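You operate a simulated robot arm through the tools that you are given. There is no shell and no other tool.

You run a simulated two-armed robot. Do the job below in one go: nothing can be reset, and whatever is moved stays where it is left.

## Task
Shut and latch the fridge, clear its alarm and set +4.
Fine: one press of the alarm button, door shut; wait till the green lamp is lit.

It is judged by the outcome, as a careful person would: the job done as asked, and still so three seconds after it is handed in. It fails if anything else is knocked over, pushed out of place, dropped, spilled or broken.

## Robot
Two 7-joint arms with two-finger grippers on one trunk that stands fixed in place. Base frame: the origin is at the foot of the trunk, x ahead of it, y to its left, z up. Readings come in mm, rad, newtons and seconds.
The left shoulder is at [25, 175, 1354], the right one opposite. With the tool pointing down near the work surface each hand reaches from about 100 to 760 mm from the base axis, measured 20 degrees to its own side. Payload 2.94 kg a hand.
Tool frame (each hand has its own): the origin (TCP) lies between the finger pads and is the grasp point; the fingertips stand 30 mm ahead of it; z points along the fingers, y is the line along which they close. The gripper opens to 138 mm. The gripper's body begins 109 mm behind the TCP.
Orientation is that of the tool frame in the base frame, as a unit quaternion [x, y, z, w]. With the fingers straight down and closing along the base's y, the tool's x points along the base's -x, its y along +y and its z along -z.

## Interface
- The arms move only by the tool play_rows. It takes "left_steps", "right_steps" or both (then of equal length, played together; a hand with none holds still); each is a list of rows, each a list of 7 numbers: the gripper command, from -1 (fully open) to 1 (shut), values between in proportion, then the shift along the tool's x, y, z in mm, then the turn, a rotation vector about the tool's x, y, z in rad. In form: [[grip, tx, ty, tz, ax, ay, az], ...]. A call has 1 to 20 rows; each row is the pose to reach, as a shift and turn from the pose commanded when the call began, along the tool's axes at that moment. A row lasts 0.2 s, in which the tool goes at most 50 mm and 0.15 rad; a call with a longer step from one row to the next is refused whole, and so is a gripper value outside its range. Where a pose cannot be reached the arm comes as near as it can. A force on the tool above 40 N (or 10 N above the force at the start of the call, whichever is more), or a blocked arm, ends the call early, and 0.2 s more pass. Each finger halts on what it meets, pressing with about 37 N; the grip force reading is that of the motor and also rises with nothing between the fingers. The clock runs only during rows and for 0.2 s after the last one: add rows that repeat a pose to give the fingers time. The reply holds the time, the measured pose of the TCP, the force on the tool along the base axes, the opening and the grip force, in the units named above and with some noise, with the torque about the TCP (base axes, N m) and any sound that the robot's microphone picked up.
- Cameras (640 x 400 px; columns grow to the right, rows downward): "scene" is now at [53.5, 44.4, 1825.6]; the picture's right is [0.57, -0.82, 0.00], its down [-0.63, -0.44, -0.64] and it looks along [0.53, 0.36, -0.77] (base axes); focal length 347 px, centre (320, 200). "left" rides on the left gripper at [71, -19, -146] in its tool frame; the picture's right is [0.26, 0.96, 0.00], its down [-0.85, 0.23, -0.48] and it looks along [-0.46, 0.12, 0.88] (tool axes); focal length 280 px, centre (320, 200). "right" rides on the right gripper at [71, 19, -146] in its tool frame; the picture's right is [-0.26, 0.97, 0.00], its down [-0.85, -0.23, -0.48] and it looks along [-0.46, -0.12, 0.88] (tool axes); focal length 280 px, centre (320, 200). There is no depth. A picture from a camera that has moved, and an enlarged one, comes with that camera's place and axes in the base frame and with its lens.
- get_image(camera): a new picture of that camera. It takes no simulated time.
- raise_lower(by): slides the trunk up (or, below 0, down) by that many mm; the arms and the scene camera ride with it, the base frame stays. It gives what a move gives, with no picture.
- pan_tilt(pan, tilt): turns the head with the scene camera to pan (to the left, within 2.094 rad either way) and tilt (down, from -0.506 to 1.204), counted from straight ahead of the robot. It gives what a move gives.
- inspect(camera, box): a new picture of the part [left, top, right, bottom] of that camera's present view, enlarged. It takes no simulated time.
- sign_off(): hands the job in; it is judged then, once.

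Nothing tells you positions but the pictures and the camera data. Unless the task says otherwise, let go and move clear before handing in.

The tools are called after "Emit:" by a JSON object that holds its "api" and its "payload". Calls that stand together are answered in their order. play_rows: Moves the arms, as the interface text tells. Its arguments: {"type":"object","properties":{"left_steps":{"type":"array","items":{"type":"array","items":{"type":"number"}}},"right_steps":{"type":"array","items":{"type":"array","items":{"type":"number"}}}},"required":[]} The other tools are called the same way: raise_lower (by) slides the trunk up or down; pan_tilt (pan, tilt) turns the head that bears the scene camera; get_image (camera) takes a picture; inspect (camera, box) takes an enlarged picture of a part of a camera's view; sign_off () hands the job in.

At the start:

```text
t: 0.0
left_tcp_pos: [445.0, 500.9, 1350.9]
left_orientation: [0.0, 1.0, 0.0, 0.0]
left_force: [-0.1, 0.6, -0.4]
left_wrist_torque: [0.01, 0.03, 0.02]
left_grip_width: 138.0
left_gripper_force: 0.1
right_tcp_pos: [502.2, 91.3, 1382.5]
right_orientation: [-0.001, 1.0, 0.001, 0.0]
right_force: [-0.4, 0.8, 0.0]
right_wrist_torque: [0.0, 0.0, 0.04]
right_grip_width: 137.7
right_gripper_force: 0.1
trunk travel left (down, up): [-525.0, 209.0]
head pan, tilt: [0.602, 0.88]
```

scene: 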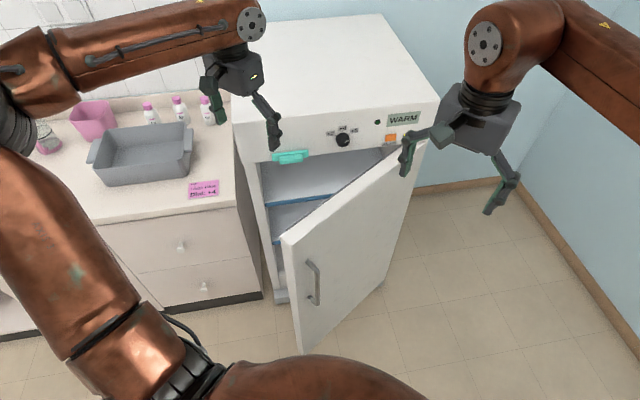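
right: 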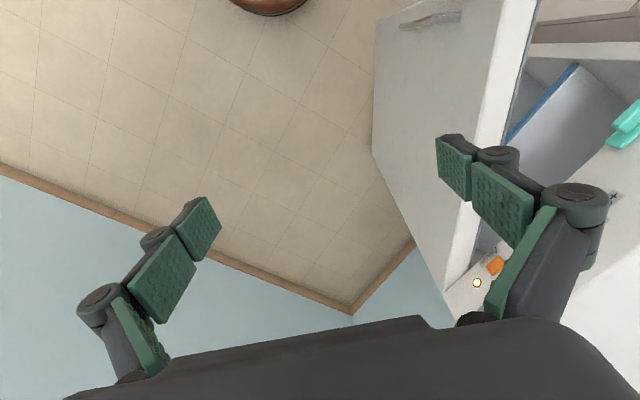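
left: 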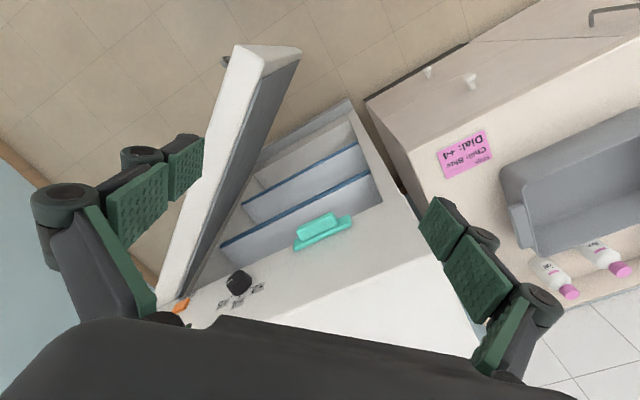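

I see a fridge with its door ajar (hinged on the right), a teal latch, a dial, a WARM display and an orange button on the top front panel, and a pink note on the counter. First I'll look more closely at these parts.

Emit:
{"api": "inspect", "payload": {"camera": "scene", "box": [260, 90, 450, 210]}}

Emit:
{"api": "inspect", "payload": {"camera": "scene", "box": [170, 160, 250, 210]}}

Emit:
{"api": "inspect", "payload": {"camera": "left", "box": [150, 180, 400, 336]}}

Emit:
{"api": "inspect", "payload": {"camera": "left", "box": [420, 110, 520, 190]}}

```text
3.33 times, centred on (355, 150) of scene
camera zoom: at [53.5, 44.4, 1825.6], right [0.57, -0.82, 0.0], down [-0.63, -0.44, -0.64], along [0.53, 0.36, -0.77], focal length 1157 px, centre (203, 367)
```

zoom: 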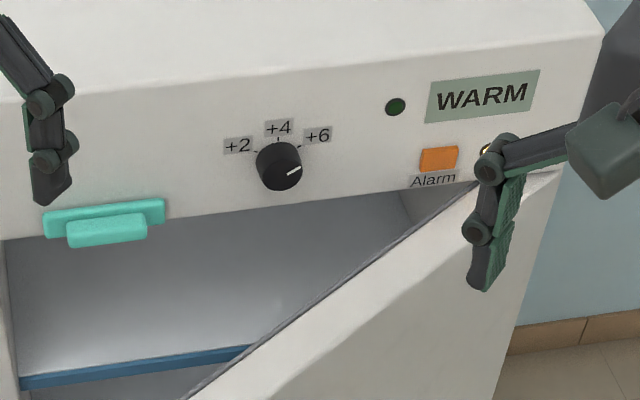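

```text
8.00 times, centred on (210, 185) of scene
camera zoom: at [53.5, 44.4, 1825.6], right [0.57, -0.82, 0.0], down [-0.63, -0.44, -0.64], along [0.53, 0.36, -0.77], focal length 2776 px, centre (1200, 320)
```

zoom: 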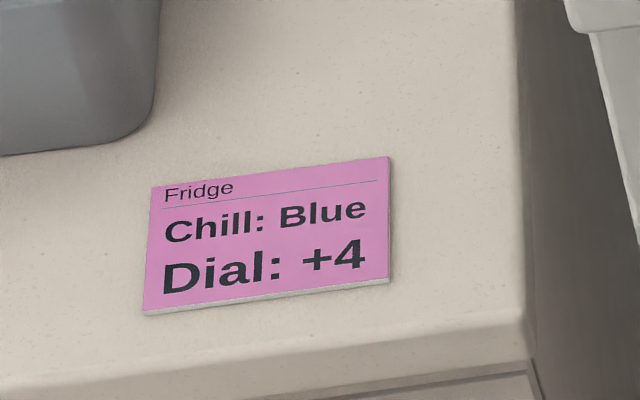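

```text
2.56 times, centred on (275, 258) of left
camera zoom: at [373.0, 480.3, 1496.9], right [-0.26, 0.96, 0.0], down [0.85, 0.23, 0.48], along [0.46, 0.12, -0.88], focal length 718 px, centre (435, 52)
```

zoom: 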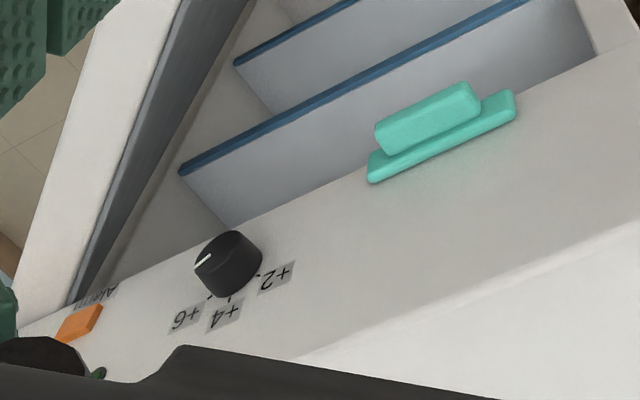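

```text
5.00 times, centred on (470, 150) of left
camera zoom: at [373.0, 480.3, 1496.9], right [-0.26, 0.96, 0.0], down [0.85, 0.23, 0.48], along [0.46, 0.12, -0.88], focal length 1402 px, centre (-430, 450)
```

zoom: 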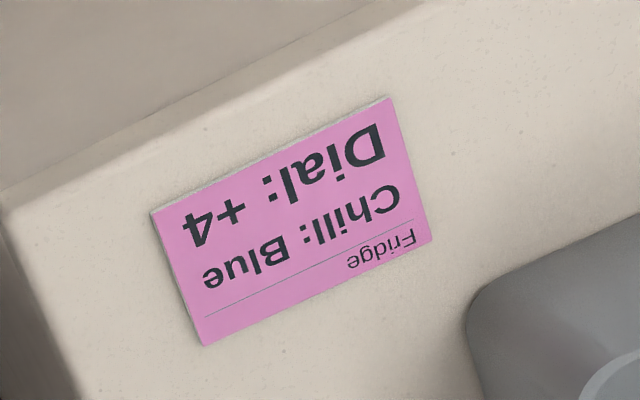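

The fridge front runs roughly from (635,544) at the latch to (864,336) at the alarm button, so the face looks back towards the robot, and the door's free corner is near (401,381,1100). I'll zoom in more to understand the latch and the dial.

Emit:
{"api": "inspect", "payload": {"camera": "scene", "box": [260, 140, 320, 178]}}

Emit:
{"api": "inspect", "payload": {"camera": "scene", "box": [320, 115, 370, 147]}}

Emit:
{"api": "inspect", "payload": {"camera": "scene", "box": [265, 130, 425, 360]}}

Emit:
{"api": "inspect", "payload": {"camera": "left", "box": [140, 30, 400, 200]}}

Emit:
{"api": "inspect", "payload": {"camera": "right", "box": [380, 0, 640, 170]}}

```text
10.53 times, centred on (290, 159) of scene
camera zoom: at [53.5, 44.4, 1825.6], right [0.57, -0.82, 0.0], down [-0.63, -0.44, -0.64], along [0.53, 0.36, -0.77], focal length 3652 px, centre (636, 632)
```

zoom: 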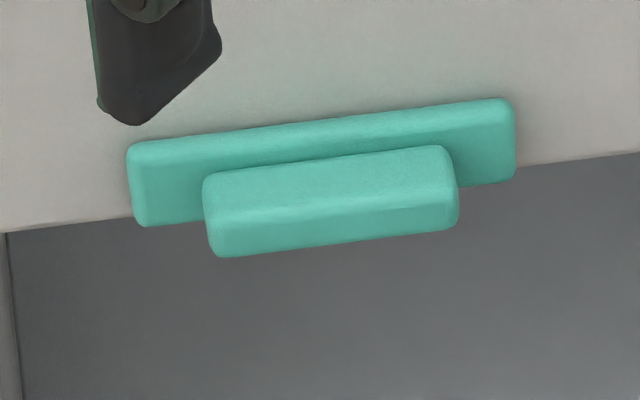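

```text
12.50 times, centred on (345, 131) of scene
camera zoom: at [53.5, 44.4, 1825.6], right [0.57, -0.82, 0.0], down [-0.63, -0.44, -0.64], along [0.53, 0.36, -0.77], focal length 4337 px, centre (8, 1062)
```

zoom: 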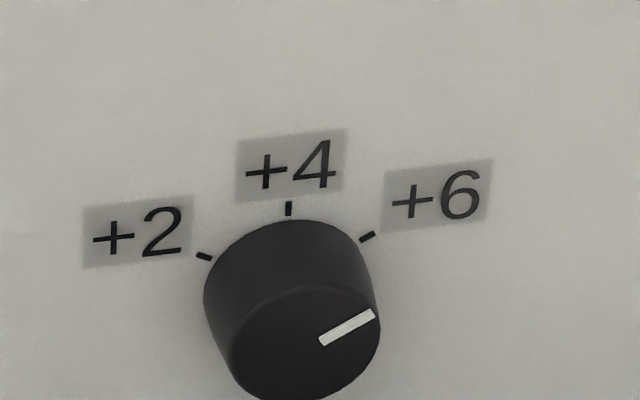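

```text
1.74 times, centred on (345, 245) of scene
camera zoom: at [53.5, 44.4, 1825.6], right [0.57, -0.82, 0.0], down [-0.63, -0.44, -0.64], along [0.53, 0.36, -0.77], focal length 603 px, centre (276, 122)
```

zoom: 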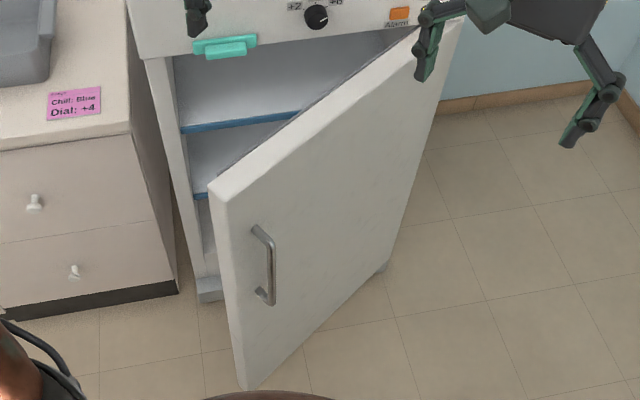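

```text
2.35 times, centred on (270, 115) of left
camera zoom: at [373.0, 480.3, 1496.9], right [-0.26, 0.96, 0.0], down [0.85, 0.23, 0.48], along [0.46, 0.12, -0.88], focal length 660 px, centre (438, 400)
```

zoom: 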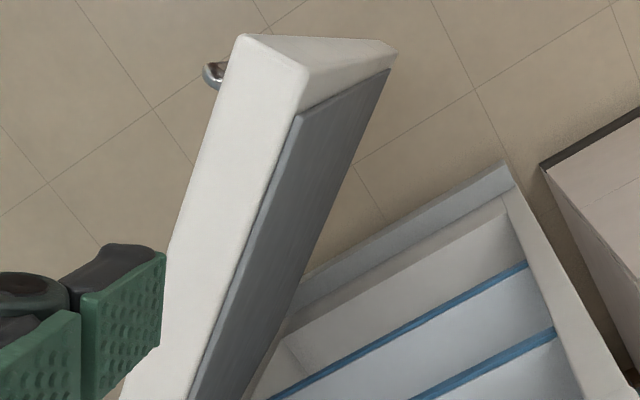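

```text
2.35 times, centred on (510, 85) of right
camera zoom: at [431.1, 111.7, 1527.6], right [0.26, 0.97, 0.0], down [0.85, -0.23, 0.48], along [0.46, -0.12, -0.88], focal length 660 px, centre (-127, 471)
```

zoom: 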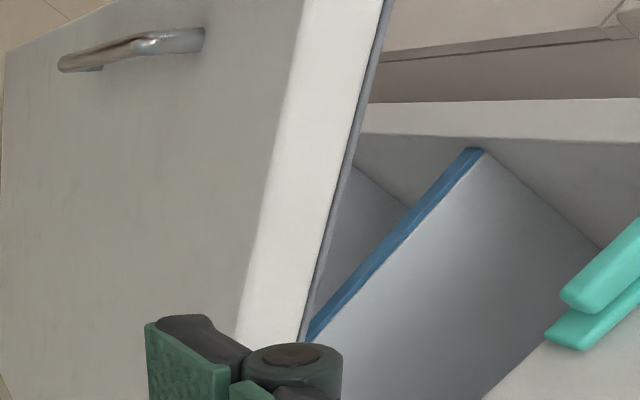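

The dial points at +6 (a tick each for +2, +4 and +6), and the latch is a teal plate with a grip bar at the bottom of the panel. I'll first park the right arm out of the way to the right.

Emit:
{"api": "play_rows", "payload": {"right_steps": [[-1, 5, -40, 0, 0, 0, 0], [-1, 10, -80, 0, 0, 0, 0], [-1, 15, -120, 0, 0, 0, 0], [-1, 20, -160, 0, 0, 0, 0], [-1, 25, -200, 0, 0, 0, 0], [-1, 30, -240, 0, 0, 0, 0], [-1, 35, -280, 0, 0, 0, 0], [-1, 40, -320, 0, 0, 0, 0], [-1, 45, -360, 0, 0, 0, 0], [-1, 50, -400, 0, 0, 0, 0]]}}

Emit:
{"api": "get_image", "payload": {"camera": "scene"}}

```text
t: 2.2
left_tcp_pos: [444.0, 498.5, 1354.3]
left_orientation: [0.0, 1.0, 0.001, 0.001]
left_force: [0.2, 0.0, 0.1]
left_wrist_torque: [0.04, -0.04, -0.01]
left_grip_width: 138.1
left_gripper_force: 0.1
right_tcp_pos: [451.8, -311.9, 1382.1]
right_orientation: [0.0, 1.0, 0.003, -0.001]
right_force: [-0.5, -0.6, -0.6]
right_wrist_torque: [0.03, -0.04, 0.01]
right_grip_width: 138.0
right_gripper_force: 0.1
trunk travel left (down, up): [-525.0, 209.0]
head pan, tilt: [0.602, 0.88]
```

```text
taken
camera scene: at [52.1, 41.6, 1825.7], right [0.57, -0.82, 0.0], down [-0.63, -0.44, -0.64], along [0.53, 0.36, -0.77], focal length 347 px, centre (320, 200)
```

scene: 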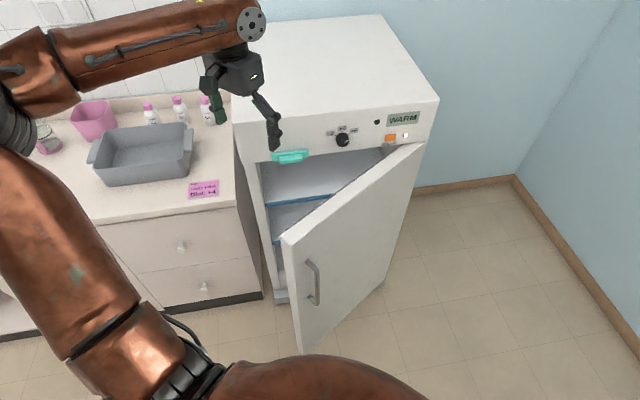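

The panel is now fully in view. I'll zoom in on it.

Emit:
{"api": "inspect", "payload": {"camera": "scene", "box": [360, 105, 430, 155]}}

Emit:
{"api": "inspect", "payload": {"camera": "scene", "box": [220, 90, 450, 240]}}

```text
8.00 times, centred on (395, 130) of scene
camera zoom: at [52.1, 41.6, 1825.7], right [0.57, -0.82, 0.0], down [-0.63, -0.44, -0.64], along [0.53, 0.36, -0.77], focal length 2776 px, centre (-280, 760)
```

zoom: 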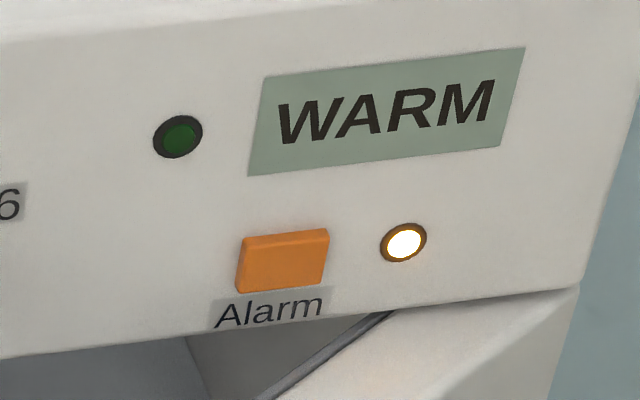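

```text
2.67 times, centred on (335, 165) of scene
camera zoom: at [52.1, 41.6, 1825.7], right [0.57, -0.82, 0.0], down [-0.63, -0.44, -0.64], along [0.53, 0.36, -0.77], focal length 925 px, centre (280, 293)
```

zoom: 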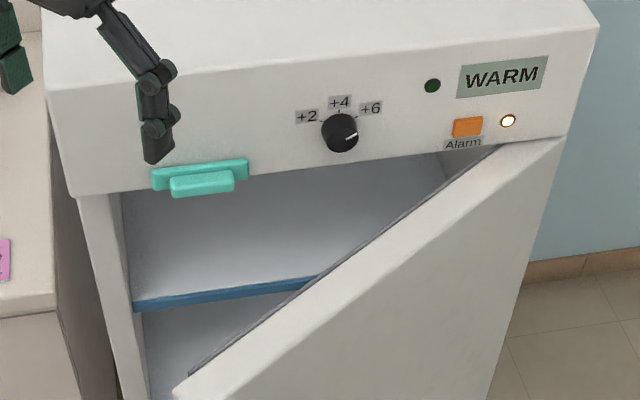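

The panel overhangs, and the door looks like it closes flush beneath it. I'll swing the left hand back to face the fridge and use its camera to look from the front.

Emit:
{"api": "play_rows", "payload": {"left_steps": [[-1, 6, -43, 0, 0, 0, -0.117], [-1, 12, -86, 0, 0, 0, -0.234], [-1, 18, -129, 0, 0, 0, -0.351], [-1, 24, -172, 0, 0, 0, -0.468], [-1, 30, -215, 0, 0, 0, -0.585], [-1, 36, -258, 0, 0, 0, -0.702], [-1, 42, -300, 0, 0, 0, -0.82]]}}

```text
t: 3.8
left_tcp_pos: [402.0, 199.8, 1353.3]
left_orientation: [-0.4, 0.917, 0.001, 0.0]
left_force: [-0.9, 0.6, -1.0]
left_wrist_torque: [0.05, 0.02, 0.01]
left_grip_width: 138.0
left_gripper_force: 0.0
right_tcp_pos: [453.6, -310.6, 1381.1]
right_orientation: [0.0, 1.0, 0.001, 0.0]
right_force: [0.6, 0.2, -0.1]
right_wrist_torque: [0.0, 0.03, -0.02]
right_grip_width: 138.3
right_gripper_force: 0.0
trunk travel left (down, up): [-525.0, 209.0]
head pan, tilt: [0.602, 0.88]
```

Emit:
{"api": "play_rows", "payload": {"left_steps": [[-1, 0, 0, 8, 0, -0.145, 0], [-1, 0, 0, 16, 0, -0.29, 0], [-1, 0, 0, 24, 0, -0.435, 0], [-1, 0, 0, 32, 0, -0.58, 0], [-1, 0, 0, 40, 0, -0.725, 0], [-1, 0, 0, 50, 0, -0.87, 0]]}}

Emit:
{"api": "get_image", "payload": {"camera": "left"}}

Emit:
{"api": "get_image", "payload": {"camera": "scene"}}

```text
t: 5.2
left_tcp_pos: [423.7, 254.7, 1353.2]
left_orientation: [-0.362, 0.831, 0.169, 0.387]
left_force: [-0.1, 0.7, 0.3]
left_wrist_torque: [0.02, 0.01, -0.03]
left_grip_width: 137.9
left_gripper_force: 0.0
left hand out of reach, approached as far as the arm can: row 4, 5, 6
right_tcp_pos: [453.1, -311.3, 1381.2]
right_orientation: [0.0, 1.0, 0.001, 0.0]
right_force: [0.7, 0.0, 0.7]
right_wrist_torque: [-0.02, 0.01, 0.05]
right_grip_width: 138.0
right_gripper_force: 0.0
trunk travel left (down, up): [-525.0, 209.0]
head pan, tilt: [0.602, 0.88]
```

```text
taken
camera left: at [329.6, 126.3, 1392.8], right [-0.82, 0.53, -0.2], down [-0.04, 0.29, 0.96], along [0.57, 0.79, -0.21], focal length 280 px, centre (320, 200)
```

left: 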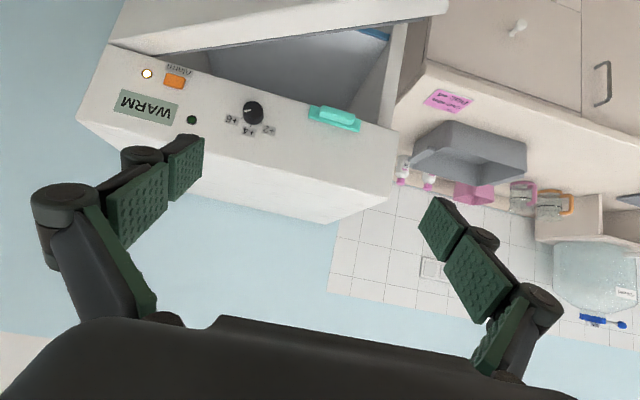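

```text
taken
camera scene: at [53.6, 43.4, 1825.6], right [0.57, -0.82, 0.0], down [-0.63, -0.44, -0.64], along [0.53, 0.36, -0.77], focal length 347 px, centre (320, 200)
```

scene: 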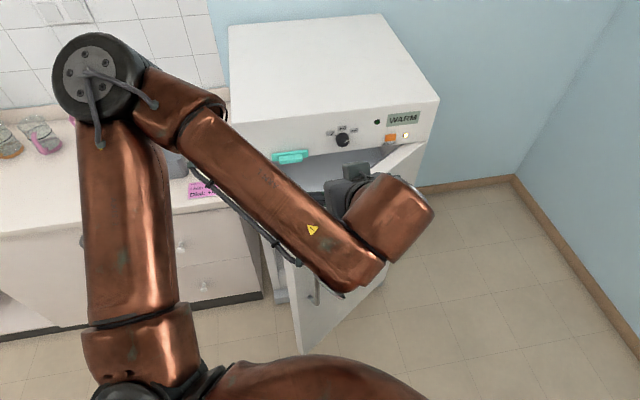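

The left camera (upside-down) now sees the panel from the front. I'll zoom in on it to locate the features exactly.

Emit:
{"api": "inspect", "payload": {"camera": "left", "box": [70, 0, 230, 140]}}

Emit:
{"api": "inspect", "payload": {"camera": "left", "box": [210, 60, 410, 180]}}

Emit:
{"api": "inspect", "payload": {"camera": "left", "box": [300, 90, 370, 140]}}

Emit:
{"api": "inspect", "payload": {"camera": "scene", "box": [220, 90, 450, 230]}}

```text
2.86 times, centred on (150, 70) of left
camera zoom: at [329.6, 126.3, 1392.8], right [-0.82, 0.53, -0.2], down [-0.04, 0.29, 0.96], along [0.57, 0.79, -0.21], focal length 801 px, centre (806, 571)
```

zoom: 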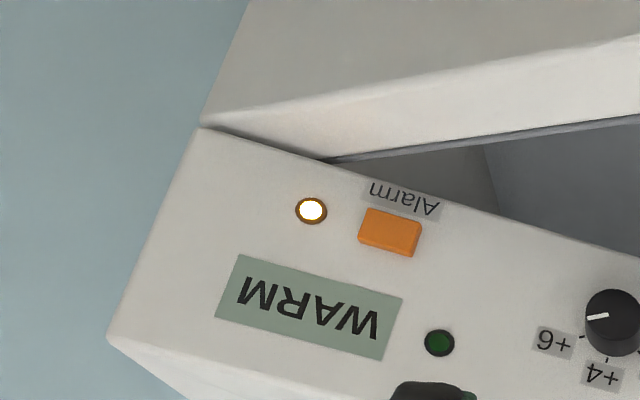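

```text
3.20 times, centred on (310, 120) of left
camera zoom: at [329.6, 126.3, 1392.8], right [-0.82, 0.53, -0.2], down [-0.04, 0.29, 0.96], along [0.57, 0.79, -0.21], focal length 897 px, centre (352, 456)
```

zoom: 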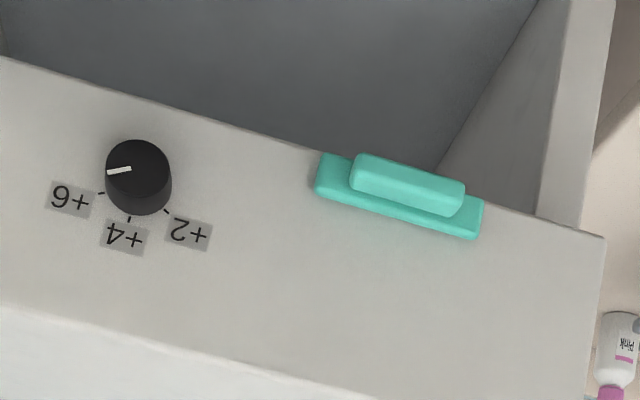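

```text
8.00 times, centred on (335, 115) of left
camera zoom: at [329.6, 126.3, 1392.8], right [-0.82, 0.53, -0.2], down [-0.04, 0.29, 0.96], along [0.57, 0.79, -0.21], focal length 2243 px, centre (200, 880)
```

zoom: 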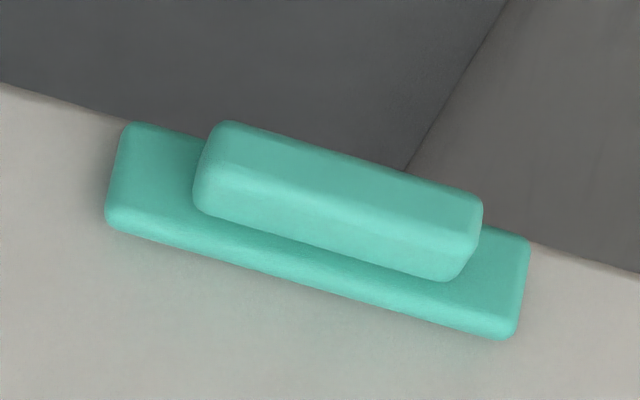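

```text
2.78 times, centred on (335, 160) of scene
camera zoom: at [53.6, 43.4, 1825.6], right [0.57, -0.82, 0.0], down [-0.63, -0.44, -0.64], along [0.53, 0.36, -0.77], focal length 966 px, centre (278, 311)
```

zoom: 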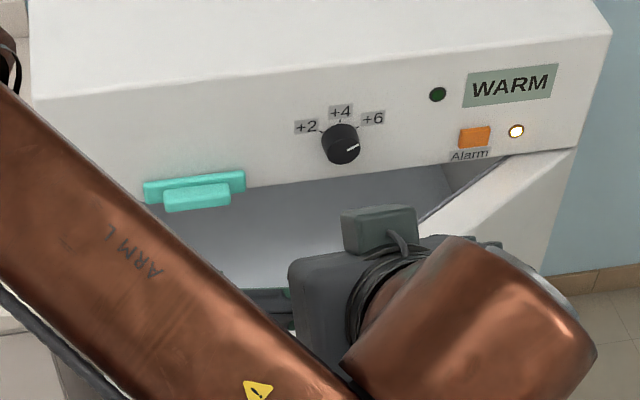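

From two views I place the panel bottom at z≈1095, the latch plate at about (601–676, 594–514, z 1093–1120), the knob base near (748,441,1149) and the yellow lamp near (890,298,1128). The fridge normal has a heading of about 44°, and the door is open by about 33°. Next I close the fingers and bring the left hand down in front of the door.

Emit:
{"api": "play_rows", "payload": {"left_steps": [[1, 19.6, -9.8, 16.1, -0.0146, -0.0328, -0.0094], [1, 39.2, -19.6, 32.2, -0.0293, -0.0655, -0.0188], [1, 58.8, -29.4, 48.3, -0.0439, -0.0983, -0.0281], [1, 78.4, -39.2, 64.4, -0.0585, -0.131, -0.0375], [1, 98.0, -49.1, 80.6, -0.0731, -0.1638, -0.0469], [1, 117.6, -58.9, 96.7, -0.0878, -0.1965, -0.0563], [1, 137.2, -68.7, 112.8, -0.1024, -0.2293, -0.0656], [1, 156.8, -78.5, 128.9, -0.117, -0.262, -0.075]]}}

Emit:
{"api": "get_image", "payload": {"camera": "left"}}

Emit:
{"api": "get_image", "payload": {"camera": "scene"}}

```text
t: 7.0
left_tcp_pos: [469.2, 342.3, 1288.1]
left_orientation: [-0.389, 0.751, 0.245, 0.474]
left_force: [0.0, 0.4, -0.5]
left_wrist_torque: [0.03, 0.01, 0.0]
left_grip_width: 0.0
left_gripper_force: 23.4
left hand out of reach, approached as far as the arm can: row 1, 2, 3, 4, 5, 6, 7, 8
right_tcp_pos: [453.1, -310.3, 1382.3]
right_orientation: [0.0, 1.0, 0.001, -0.001]
right_force: [-0.2, 0.3, 0.2]
right_wrist_torque: [0.01, 0.01, -0.03]
right_grip_width: 137.7
right_gripper_force: 0.0
trunk travel left (down, up): [-525.0, 209.0]
head pan, tilt: [0.602, 0.88]
```

```text
taken
camera left: at [390.1, 198.6, 1286.4], right [-0.85, 0.46, -0.24], down [-0.22, 0.08, 0.97], along [0.47, 0.88, 0.03], focal length 280 px, centre (320, 200)
```

left: 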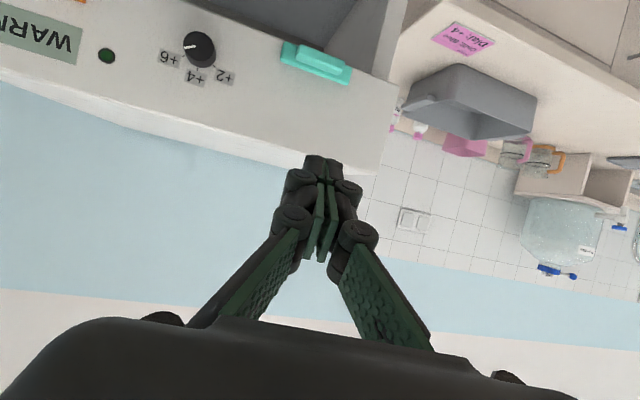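

```text
taken
camera scene: at [53.4, 43.6, 1825.6], right [0.57, -0.82, 0.0], down [-0.63, -0.44, -0.64], along [0.53, 0.36, -0.77], focal length 347 px, centre (320, 200)
```

scene: 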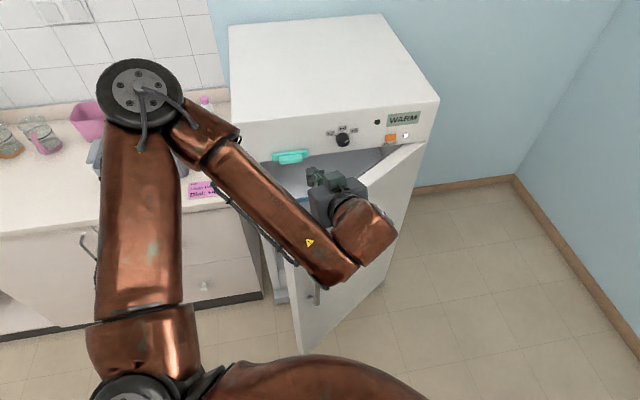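

The left arm can't take this heading close in, because its forearm would have to bend too far. The right arm points naturally at the fridge front, so I'll use that one with the trunk lowered. First I'll raise the left hand and turn it back to point down.

Emit:
{"api": "play_rows", "payload": {"left_steps": [[1, -21.3, 7.2, 1.1, 0, 0.142, 0], [1, -42.7, 14.4, 2.3, 0, 0.284, 0], [1, -64.0, 21.6, 3.4, 0, 0.425, 0], [1, -85.3, 28.9, 4.5, 0, 0.567, 0], [1, -106.6, 36.1, 5.6, 0, 0.709, 0], [1, -128.0, 43.3, 6.8, 0, 0.851, 0], [1, -149.3, 50.5, 7.9, 0, 0.992, 0], [1, -170.6, 57.7, 9.0, 0, 1.134, 0], [1, -170.6, 57.7, 9.0, 0, 1.134, 0]]}}

```text
t: 9.0
left_tcp_pos: [458.7, 446.0, 1434.6]
left_orientation: [-0.461, 0.887, 0.0, -0.002]
left_force: [-1.0, -1.8, 0.1]
left_wrist_torque: [0.04, -0.01, 0.04]
left_grip_width: 0.2
left_gripper_force: 28.3
right_tcp_pos: [452.3, -310.0, 1381.7]
right_orientation: [0.0, 1.0, 0.001, 0.0]
right_force: [0.1, -0.6, 0.0]
right_wrist_torque: [-0.02, 0.0, 0.01]
right_grip_width: 138.0
right_gripper_force: 0.1
trunk travel left (down, up): [-525.0, 209.0]
head pan, tilt: [0.602, 0.88]
```

Emit:
{"api": "play_rows", "payload": {"left_steps": [[1, 5, 22, 0, 0, 0, 0.137], [1, 10, 44, 0, 0, 0, 0.274], [1, 15, 66, 0, 0, 0, 0.411], [1, 20, 88, 0, 0, 0, 0.548], [1, 25, 110, 0, 0, 0, 0.685], [1, 30, 132, 0, 0, 0, 0.822], [1, 35, 154, 0, 0, 0, 0.96]]}}

Emit:
{"api": "raise_lower", "payload": {"by": -230}}

Emit:
{"api": "get_image", "payload": {"camera": "scene"}}

```text
t: 10.6
left_tcp_pos: [309.7, 501.2, 1435.8]
left_orientation: [0.001, 1.0, 0.001, 0.002]
left_force: [-0.3, -0.7, 0.9]
left_wrist_torque: [0.07, -0.12, 0.0]
left_grip_width: 0.1
left_gripper_force: 28.2
right_tcp_pos: [448.3, -312.4, 1382.4]
right_orientation: [0.001, 1.0, 0.002, 0.002]
right_force: [-0.6, -1.0, 0.3]
right_wrist_torque: [0.11, -0.11, 0.02]
right_grip_width: 138.1
right_gripper_force: 0.0
trunk travel left (down, up): [-525.0, 209.0]
head pan, tilt: [0.602, 0.88]
```

```text
t: 13.0
left_tcp_pos: [314.3, 504.7, 1204.9]
left_orientation: [0.0, 1.0, -0.001, 0.0]
left_force: [-0.7, -0.8, -0.4]
left_wrist_torque: [0.03, -0.04, 0.01]
left_grip_width: 0.0
left_gripper_force: 28.6
right_tcp_pos: [451.3, -309.4, 1151.9]
right_orientation: [0.0, 1.0, 0.001, 0.001]
right_force: [-0.2, -0.1, 0.6]
right_wrist_torque: [0.01, 0.01, 0.05]
right_grip_width: 137.8
right_gripper_force: 0.0
trunk travel left (down, up): [-295.0, 439.0]
head pan, tilt: [0.602, 0.88]
```

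```text
taken
camera scene: at [140.5, 43.7, 1594.8], right [0.57, -0.82, 0.0], down [-0.63, -0.44, -0.64], along [0.53, 0.36, -0.77], focal length 347 px, centre (320, 200)
```

scene: 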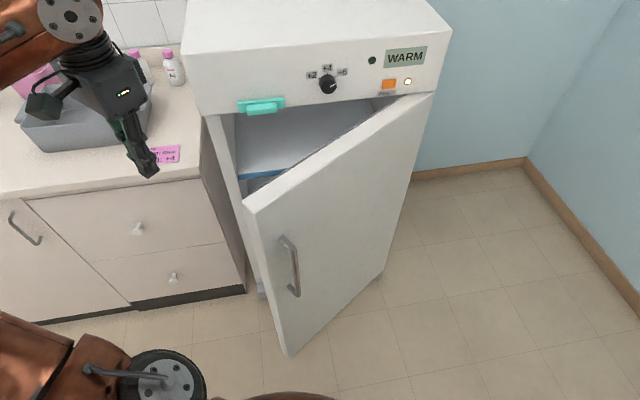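

The scene camera moved down and forward with the trunk. Now I'll bring the right hand in front of the door, yawing it towards the fridge.

Emit:
{"api": "play_rows", "payload": {"right_steps": [[1, -3, 46, 0, 0, 0, -0.105], [1, -6, 92, 0, 0, 0, -0.209], [1, -9, 138, 0, 0, 0, -0.314], [1, -12, 184, 0, 0, 0, -0.419], [1, -15, 230, 0, 0, 0, -0.524], [1, -18, 276, 0, 0, 0, -0.628], [1, -21, 322, 0, 0, 0, -0.733], [1, -24, 368, 0, 0, 0, -0.838], [1, -27, 414, 0, 0, 0, -0.942], [1, -29, 459, 0, 0, 0, -1.047]]}}

Emit:
{"api": "get_image", "payload": {"camera": "scene"}}

```text
t: 15.2
left_tcp_pos: [314.5, 507.4, 1203.7]
left_orientation: [0.0, 1.0, -0.002, 0.0]
left_force: [0.0, -0.1, -0.5]
left_wrist_torque: [-0.04, -0.02, -0.04]
left_grip_width: 0.0
left_gripper_force: 28.6
right_tcp_pos: [482.2, 153.5, 1151.5]
right_orientation: [-0.5, 0.866, 0.0, 0.0]
right_force: [0.9, 1.2, 0.0]
right_wrist_torque: [-0.03, 0.01, -0.04]
right_grip_width: 0.1
right_gripper_force: 28.6
trunk travel left (down, up): [-295.0, 439.0]
head pan, tilt: [0.602, 0.88]
```

```text
taken
camera scene: at [141.0, 47.1, 1594.5], right [0.57, -0.82, 0.0], down [-0.63, -0.44, -0.64], along [0.53, 0.36, -0.77], focal length 347 px, centre (320, 200)
```

scene: 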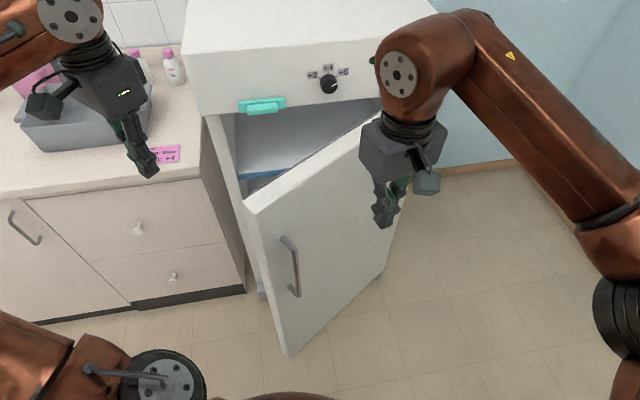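

Emit:
{"api": "play_rows", "payload": {"right_steps": [[1, -8, 2.3, 11, 0, -0.136, 0], [1, -16, 4.5, 22, 0, -0.272, 0], [1, -24, 6.8, 33, 0, -0.407, 0], [1, -32, 9, 44, 0, -0.543, 0], [1, -40, 11.3, 55, 0, -0.679, 0], [1, -48, 13.6, 67, 0, -0.815, 0], [1, -56, 15.9, 78, 0, -0.95, 0], [1, -64, 18.1, 89, 0, -1.086, 0], [1, -71.4, 20.4, 100, 0, -1.222, 0]]}}

Emit:
{"api": "get_image", "payload": {"camera": "scene"}}

Emit:
{"api": "get_image", "payload": {"camera": "right"}}

```text
t: 17.2
left_tcp_pos: [315.1, 504.7, 1205.2]
left_orientation: [0.0, 1.0, -0.001, -0.001]
left_force: [0.0, -0.4, -0.3]
left_wrist_torque: [0.03, 0.0, -0.01]
left_grip_width: 0.0
left_gripper_force: 28.2
right_tcp_pos: [499.5, 222.0, 1051.8]
right_orientation: [-0.409, 0.709, 0.288, 0.498]
right_force: [-0.4, -0.9, 0.2]
right_wrist_torque: [-0.01, 0.03, -0.01]
right_grip_width: 0.2
right_gripper_force: 29.0
trunk travel left (down, up): [-295.0, 439.0]
head pan, tilt: [0.602, 0.88]
```

```text
taken
camera scene: at [141.6, 43.9, 1594.5], right [0.57, -0.82, 0.0], down [-0.63, -0.44, -0.64], along [0.53, 0.36, -0.77], focal length 347 px, centre (320, 200)
```

scene: 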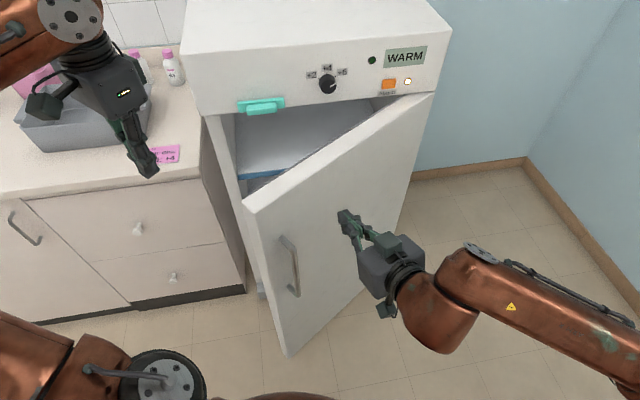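

```text
taken
camera right: at [402.0, 94.0, 1034.0], right [-0.79, 0.56, 0.25], down [0.12, -0.25, 0.96], along [0.6, 0.79, 0.13], focal length 280 px, centre (320, 200)
```

right: 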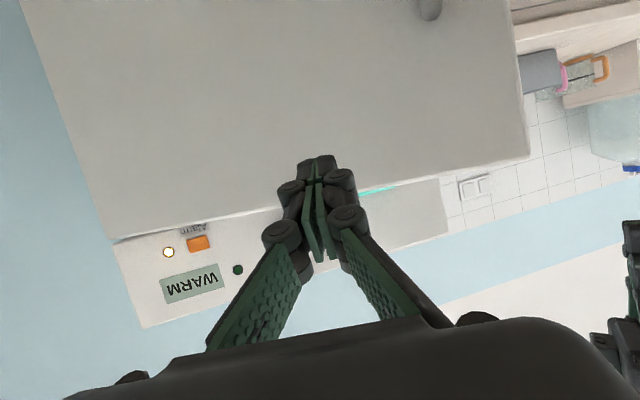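

The right arm holds this pose well, with its fingertips about 90 mm in front of the door. I'll push gently along the door's closing arc.

Emit:
{"api": "play_rows", "payload": {"right_steps": [[1, -3.3, 4.4, 18, 0, 0, 0], [1, -6.6, 8.8, 36, 0, 0, 0], [1, -9.8, 13.2, 54, 0, 0, 0], [1, -13.1, 17.6, 72, 0, 0, 0], [1, -16.4, 22, 89.9, 0, 0, 0], [1, -21.7, 25.7, 104.6, 0, 0, 0], [1, -27, 29.5, 119.4, 0, 0, 0], [1, -32.3, 33.2, 134.1, 0, 0, 0], [1, -39.6, 35.8, 154.2, 0, 0, 0], [1, -46.8, 38.4, 174.3, 0, 0, 0]]}}

Emit:
{"api": "get_image", "payload": {"camera": "scene"}}

Emit:
{"api": "get_image", "payload": {"camera": "right"}}

```text
t: 19.4
left_tcp_pos: [315.2, 505.2, 1204.1]
left_orientation: [-0.001, 1.0, -0.001, 0.0]
left_force: [0.1, -0.1, -0.3]
left_wrist_torque: [-0.03, 0.01, 0.0]
left_grip_width: 0.1
left_gripper_force: 28.8
right_tcp_pos: [555.8, 400.0, 1036.5]
right_orientation: [-0.41, 0.709, 0.287, 0.496]
right_force: [0.0, 0.3, -0.3]
right_wrist_torque: [0.01, 0.02, -0.01]
right_grip_width: 0.1
right_gripper_force: 28.0
trunk travel left (down, up): [-295.0, 439.0]
head pan, tilt: [0.602, 0.88]
```

```text
taken
camera scene: at [141.2, 45.7, 1594.5], right [0.57, -0.82, 0.0], down [-0.63, -0.44, -0.64], along [0.53, 0.36, -0.77], focal length 347 px, centre (320, 200)
```

scene: 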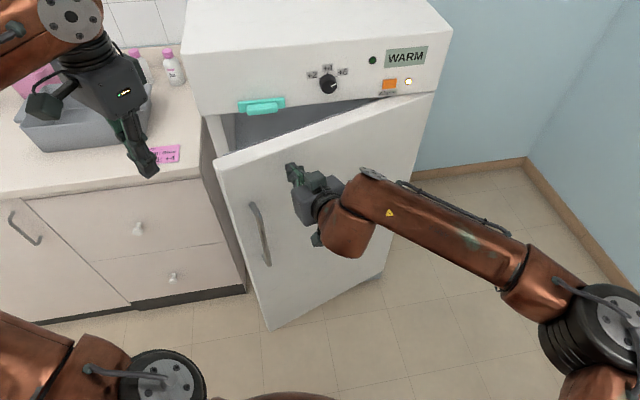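

```text
taken
camera right: at [458.8, 271.9, 1020.4], right [-0.79, 0.56, 0.25], down [0.12, -0.25, 0.96], along [0.6, 0.79, 0.13], focal length 280 px, centre (320, 200)
```

right: 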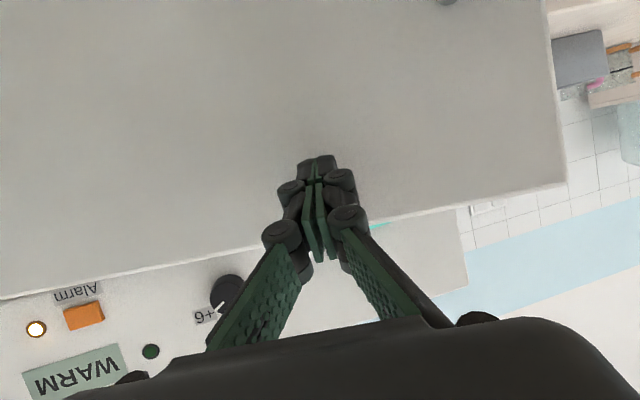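

The door swings freely with the fingertips. I'll carry on along the arc to close it, with smaller steps at the end.

Emit:
{"api": "play_rows", "payload": {"right_steps": [[1, -7.2, 0.4, 20.2, 0, 0, 0], [1, -14.5, 0.8, 40.4, 0, 0, 0], [1, -21.7, -1.1, 60.5, 0, 0, 0], [1, -29, -3, 80.7, 0, 0, 0], [1, -33.8, -5.8, 94, 0, 0, 0], [1, -38.5, -8.5, 107, 0, 0, 0], [1, -43.3, -11.3, 120.4, 0, 0, 0], [1, -45.6, -13.1, 127, 0, 0, 0], [1, -48, -15, 133.4, 0, 0, 0], [1, -50.3, -17, 140, 0, 0, 0], [1, -52.7, -19.2, 146.4, 0, 0, 0]]}}

Emit:
{"api": "get_image", "payload": {"camera": "scene"}}

Emit:
{"api": "get_image", "payload": {"camera": "right"}}

```text
t: 21.8
left_tcp_pos: [315.9, 504.6, 1204.4]
left_orientation: [0.0, 1.0, -0.001, 0.0]
left_force: [-0.5, 0.6, -0.2]
left_wrist_torque: [0.01, -0.01, -0.05]
left_grip_width: 0.0
left_gripper_force: 28.6
right_tcp_pos: [630.6, 528.1, 1019.0]
right_orientation: [-0.387, 0.707, 0.284, 0.52]
right_force: [-0.3, -0.5, -1.0]
right_wrist_torque: [0.02, -0.03, 0.04]
right_grip_width: 0.0
right_gripper_force: 28.0
right hand out of reach, approached as far as the arm can: row 10, 11
trunk travel left (down, up): [-295.0, 439.0]
head pan, tilt: [0.602, 0.88]
```

```text
taken
camera scene: at [141.5, 45.1, 1594.5], right [0.57, -0.82, 0.0], down [-0.63, -0.44, -0.64], along [0.53, 0.36, -0.77], focal length 347 px, centre (320, 200)
```

scene: 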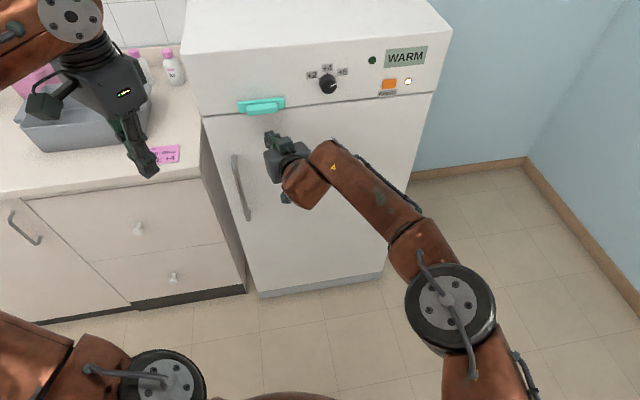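

```text
taken
camera right: at [526.8, 404.9, 994.5], right [-0.77, 0.59, 0.25], down [0.08, -0.29, 0.95], along [0.63, 0.75, 0.18], focal length 280 px, centre (320, 200)
```

right: 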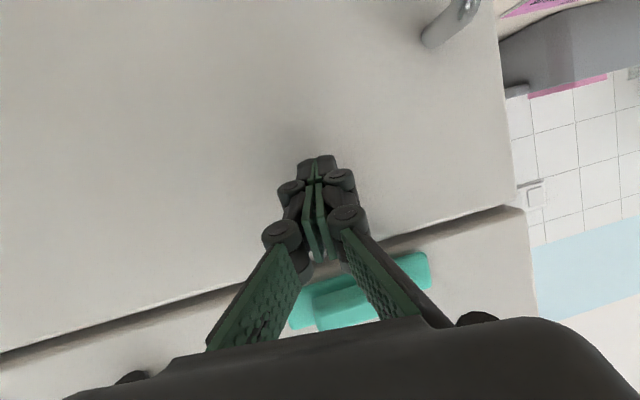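

The door looks nearly flush. I'll zoom in to check it.

Emit:
{"api": "inspect", "payload": {"camera": "scene", "box": [190, 70, 450, 240]}}

Emit:
{"api": "inspect", "payload": {"camera": "right", "box": [340, 120, 580, 280]}}

Emit:
{"api": "inspect", "payload": {"camera": "scene", "box": [195, 85, 275, 145]}}

```text
2.35 times, centred on (320, 155) of scene
camera zoom: at [141.5, 45.1, 1594.5], right [0.57, -0.82, 0.0], down [-0.63, -0.44, -0.64], along [0.53, 0.36, -0.77], focal length 816 px, centre (320, 306)
```

zoom: 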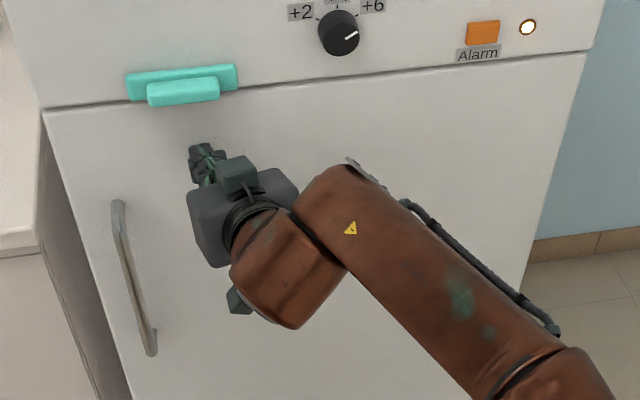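

```text
2.50 times, centred on (460, 200) of right
camera zoom: at [526.8, 404.9, 994.5], right [-0.77, 0.59, 0.25], down [0.08, -0.29, 0.95], along [0.63, 0.75, 0.18], focal length 701 px, centre (-30, 200)
```

zoom: 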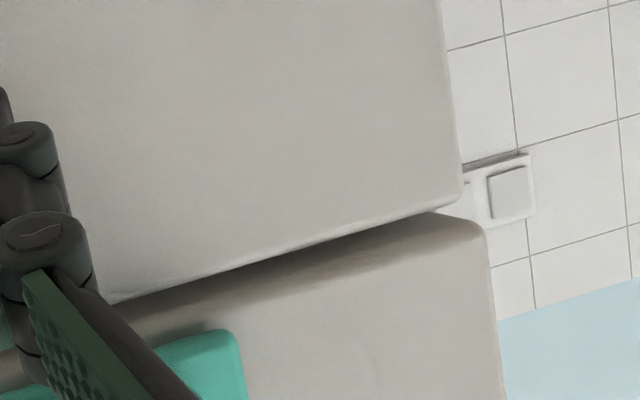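

```text
6.67 times, centred on (235, 115) of scene
camera zoom: at [141.5, 45.1, 1594.5], right [0.57, -0.82, 0.0], down [-0.63, -0.44, -0.64], along [0.53, 0.36, -0.77], focal length 2313 px, centre (887, 767)
```

zoom: 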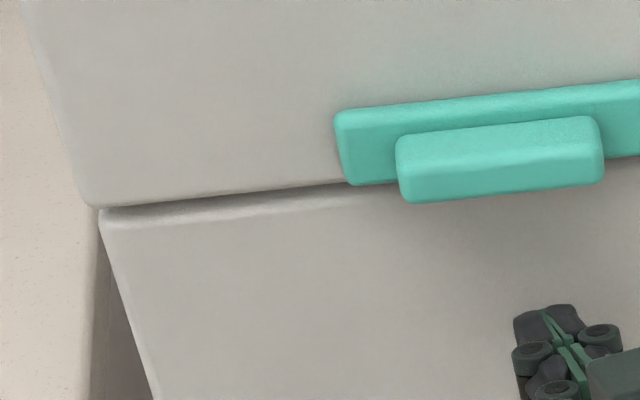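

The free end still seems to stand slightly proud, and the right arm reached a limit there. I'll back off, move 120 mm nearer the hinge and press again.

Emit:
{"api": "play_rows", "payload": {"right_steps": [[1, 7.3, 5.8, -23.2, 0, 0, 0], [1, 10.1, -33.1, -32.1, 0, 0, 0], [1, 12.9, -72, -41, 0, 0, 0], [1, 15.7, -110.9, -49.8, 0, 0, 0], [1, 12.8, -113.2, -40.5, 0, 0, 0], [1, 9.9, -115.6, -31.2, 0, 0, 0], [1, 8.4, -116.7, -26.6, 0, 0, 0], [1, 6.9, -117.9, -22, 0, 0, 0], [1, 5.5, -119, -17.3, 0, 0, 0], [1, 4, -120.2, -12.7, 0, 0, 0], [1, 2.6, -121.4, -8, 0, 0, 0]]}}

Emit:
{"api": "inspect", "payload": {"camera": "scene", "box": [190, 70, 450, 240]}}

Emit:
{"api": "inspect", "payload": {"camera": "scene", "box": [195, 85, 275, 145]}}

Emit:
{"api": "get_image", "payload": {"camera": "right"}}

```text
t: 23.3
left_tcp_pos: [318.3, 496.2, 1205.6]
left_orientation: [0.001, 1.0, 0.001, -0.002]
left_force: [0.6, -0.1, -0.5]
left_wrist_torque: [0.0, 0.08, -0.02]
left_grip_width: 0.1
left_gripper_force: 28.2
right_tcp_pos: [721.9, 442.7, 1038.1]
right_orientation: [-0.46, 0.675, 0.274, 0.507]
right_force: [1.0, -0.7, 0.4]
right_wrist_torque: [0.04, 0.04, 0.1]
right_grip_width: 0.0
right_gripper_force: 28.7
right hand out of reach, approached as far as the arm can: row 3, 4, 5
trunk travel left (down, up): [-295.0, 439.0]
head pan, tilt: [0.602, 0.88]
stopped in row 7 (right hand): the force on the tool passed its limit at 76 N (the readings are from after the stop); the commanded pose is now the measured one
```

```text
2.35 times, centred on (320, 155) of scene
camera zoom: at [143.9, 45.2, 1594.1], right [0.57, -0.82, 0.0], down [-0.64, -0.44, -0.64], along [0.52, 0.36, -0.77], focal length 816 px, centre (320, 306)
```

zoom: 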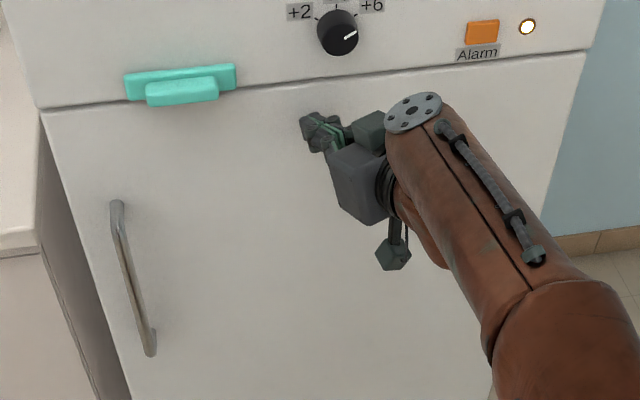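

```text
6.67 times, centred on (235, 115) of scene
camera zoom: at [143.9, 45.2, 1594.1], right [0.57, -0.82, 0.0], down [-0.64, -0.44, -0.64], along [0.52, 0.36, -0.77], focal length 2313 px, centre (887, 767)
```

zoom: 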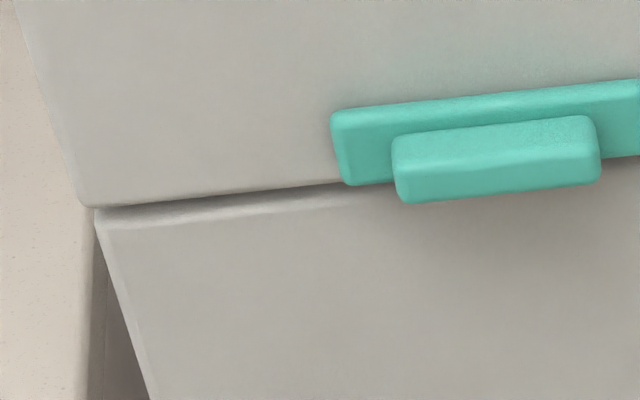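

```text
taken
camera right: at [637.2, 306.0, 1019.0], right [-0.85, 0.5, 0.15], down [0.05, -0.21, 0.98], along [0.52, 0.84, 0.15], focal length 280 px, centre (320, 200)
```

right: 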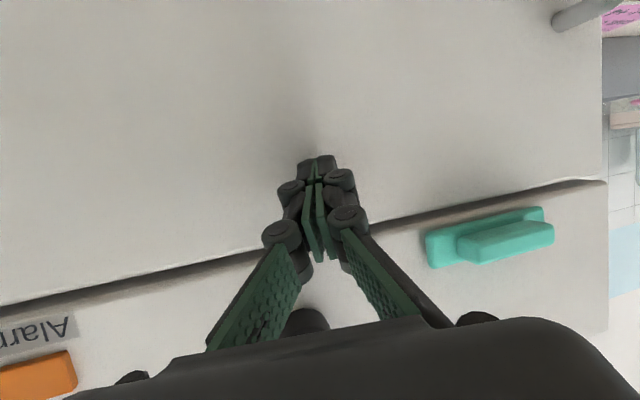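

The door now stands hard against its stop, with the contact force cut off at the limit. I'll look closely at the latch from here before backing off.

Emit:
{"api": "inspect", "payload": {"camera": "right", "box": [400, 150, 640, 300]}}

Emit:
{"api": "inspect", "payload": {"camera": "right", "box": [0, 230, 330, 400]}}

```text
2.67 times, centred on (520, 225) of right
camera zoom: at [637.2, 306.0, 1019.0], right [-0.85, 0.5, 0.15], down [0.05, -0.21, 0.98], along [0.52, 0.84, 0.15], focal length 748 px, centre (-213, 133)
```

zoom: 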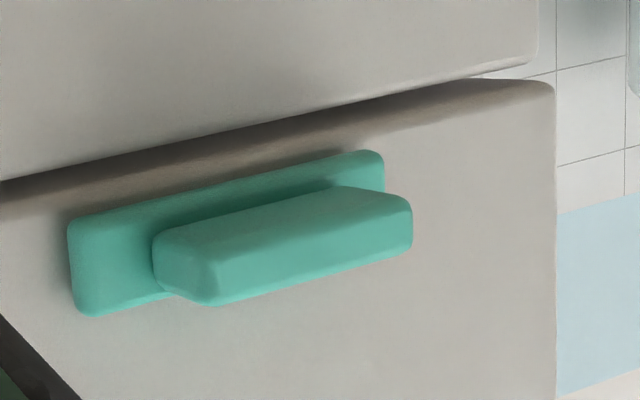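

```text
1.94 times, centred on (165, 315) of right
camera zoom: at [637.2, 306.0, 1019.0], right [-0.85, 0.5, 0.15], down [0.05, -0.21, 0.98], along [0.52, 0.84, 0.15], focal length 544 px, centre (621, -23)
```

zoom: 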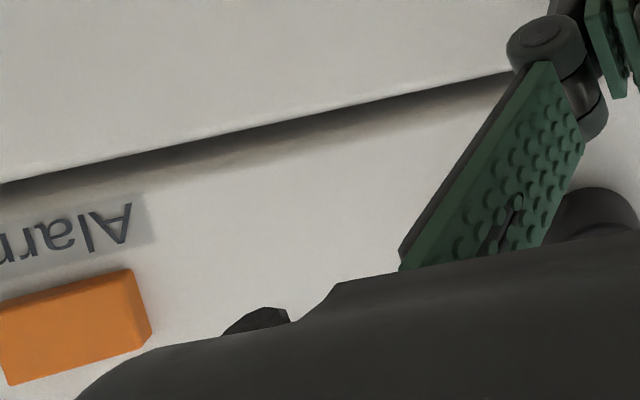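

The door appears shut. I'll back the right hand straight off and see whether the door stays put.

Emit:
{"api": "play_rows", "payload": {"right_steps": [[1, 11.4, 10.2, -34.9, 0, 0, 0], [1, 22.8, 20.4, -69.7, 0, 0, 0], [1, 34.2, 30.6, -104.6, 0, 0, 0], [1, 45.6, 40.9, -139.5, 0, 0, 0], [1, 57, 51.1, -174.3, 0, 0, 0], [1, 68.4, 61.3, -209.2, 0, 0, 0], [1, 79.8, 71.5, -244, 0, 0, 0], [1, 91.2, 81.7, -278.9, 0, 0, 0]]}}

Emit:
{"api": "get_image", "payload": {"camera": "scene"}}

Emit:
{"api": "inspect", "payload": {"camera": "scene", "box": [180, 40, 450, 210]}}

Emit:
{"api": "get_image", "payload": {"camera": "right"}}

```text
t: 25.1
left_tcp_pos: [315.4, 502.1, 1205.6]
left_orientation: [0.0, 1.0, 0.0, -0.001]
left_force: [-0.7, 0.2, 0.6]
left_wrist_torque: [0.06, -0.01, -0.02]
left_grip_width: 0.0
left_gripper_force: 28.5
right_tcp_pos: [516.6, 213.5, 1038.8]
right_orientation: [-0.462, 0.674, 0.273, 0.508]
right_force: [0.3, -0.3, -0.7]
right_wrist_torque: [-0.01, 0.01, -0.01]
right_grip_width: 0.0
right_gripper_force: 27.9
trunk travel left (down, up): [-295.0, 439.0]
head pan, tilt: [0.602, 0.88]
```

```text
taken
camera scene: at [140.8, 42.9, 1594.7], right [0.57, -0.82, 0.0], down [-0.63, -0.44, -0.64], along [0.53, 0.36, -0.77], focal length 347 px, centre (320, 200)
```

scene: 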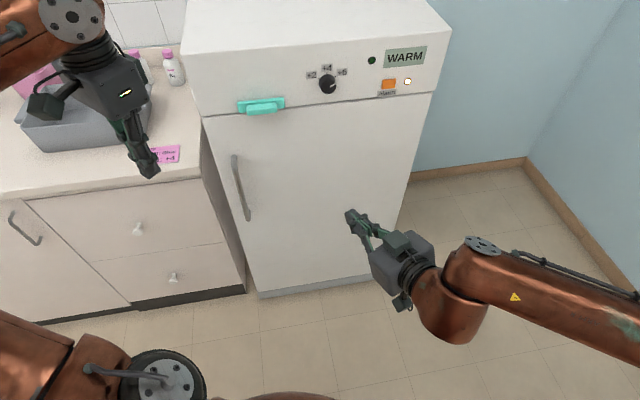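

```text
2.35 times, centred on (315, 125) of scene
camera zoom: at [140.8, 42.9, 1594.7], right [0.57, -0.82, 0.0], down [-0.63, -0.44, -0.64], along [0.53, 0.36, -0.77], focal length 816 px, centre (332, 376)
```

zoom: 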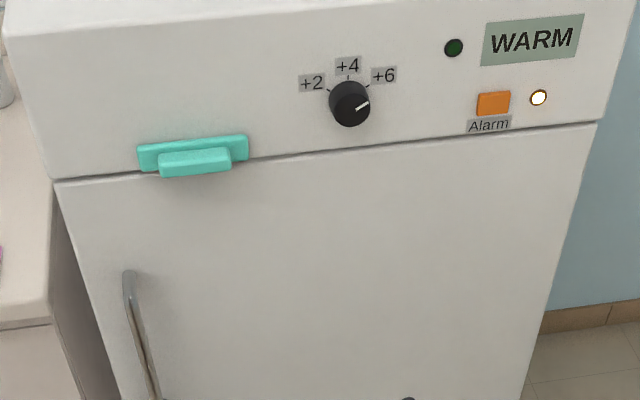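

```text
taken
camera right: at [432.7, 77.7, 1019.3], right [-0.85, 0.5, 0.15], down [0.05, -0.2, 0.98], along [0.52, 0.84, 0.15], focal length 280 px, centre (320, 200)
```

right: 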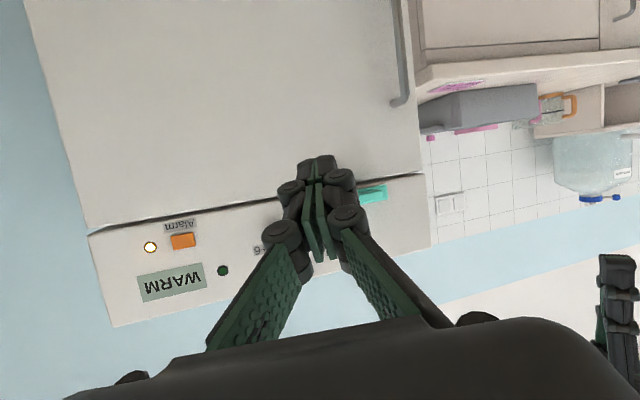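

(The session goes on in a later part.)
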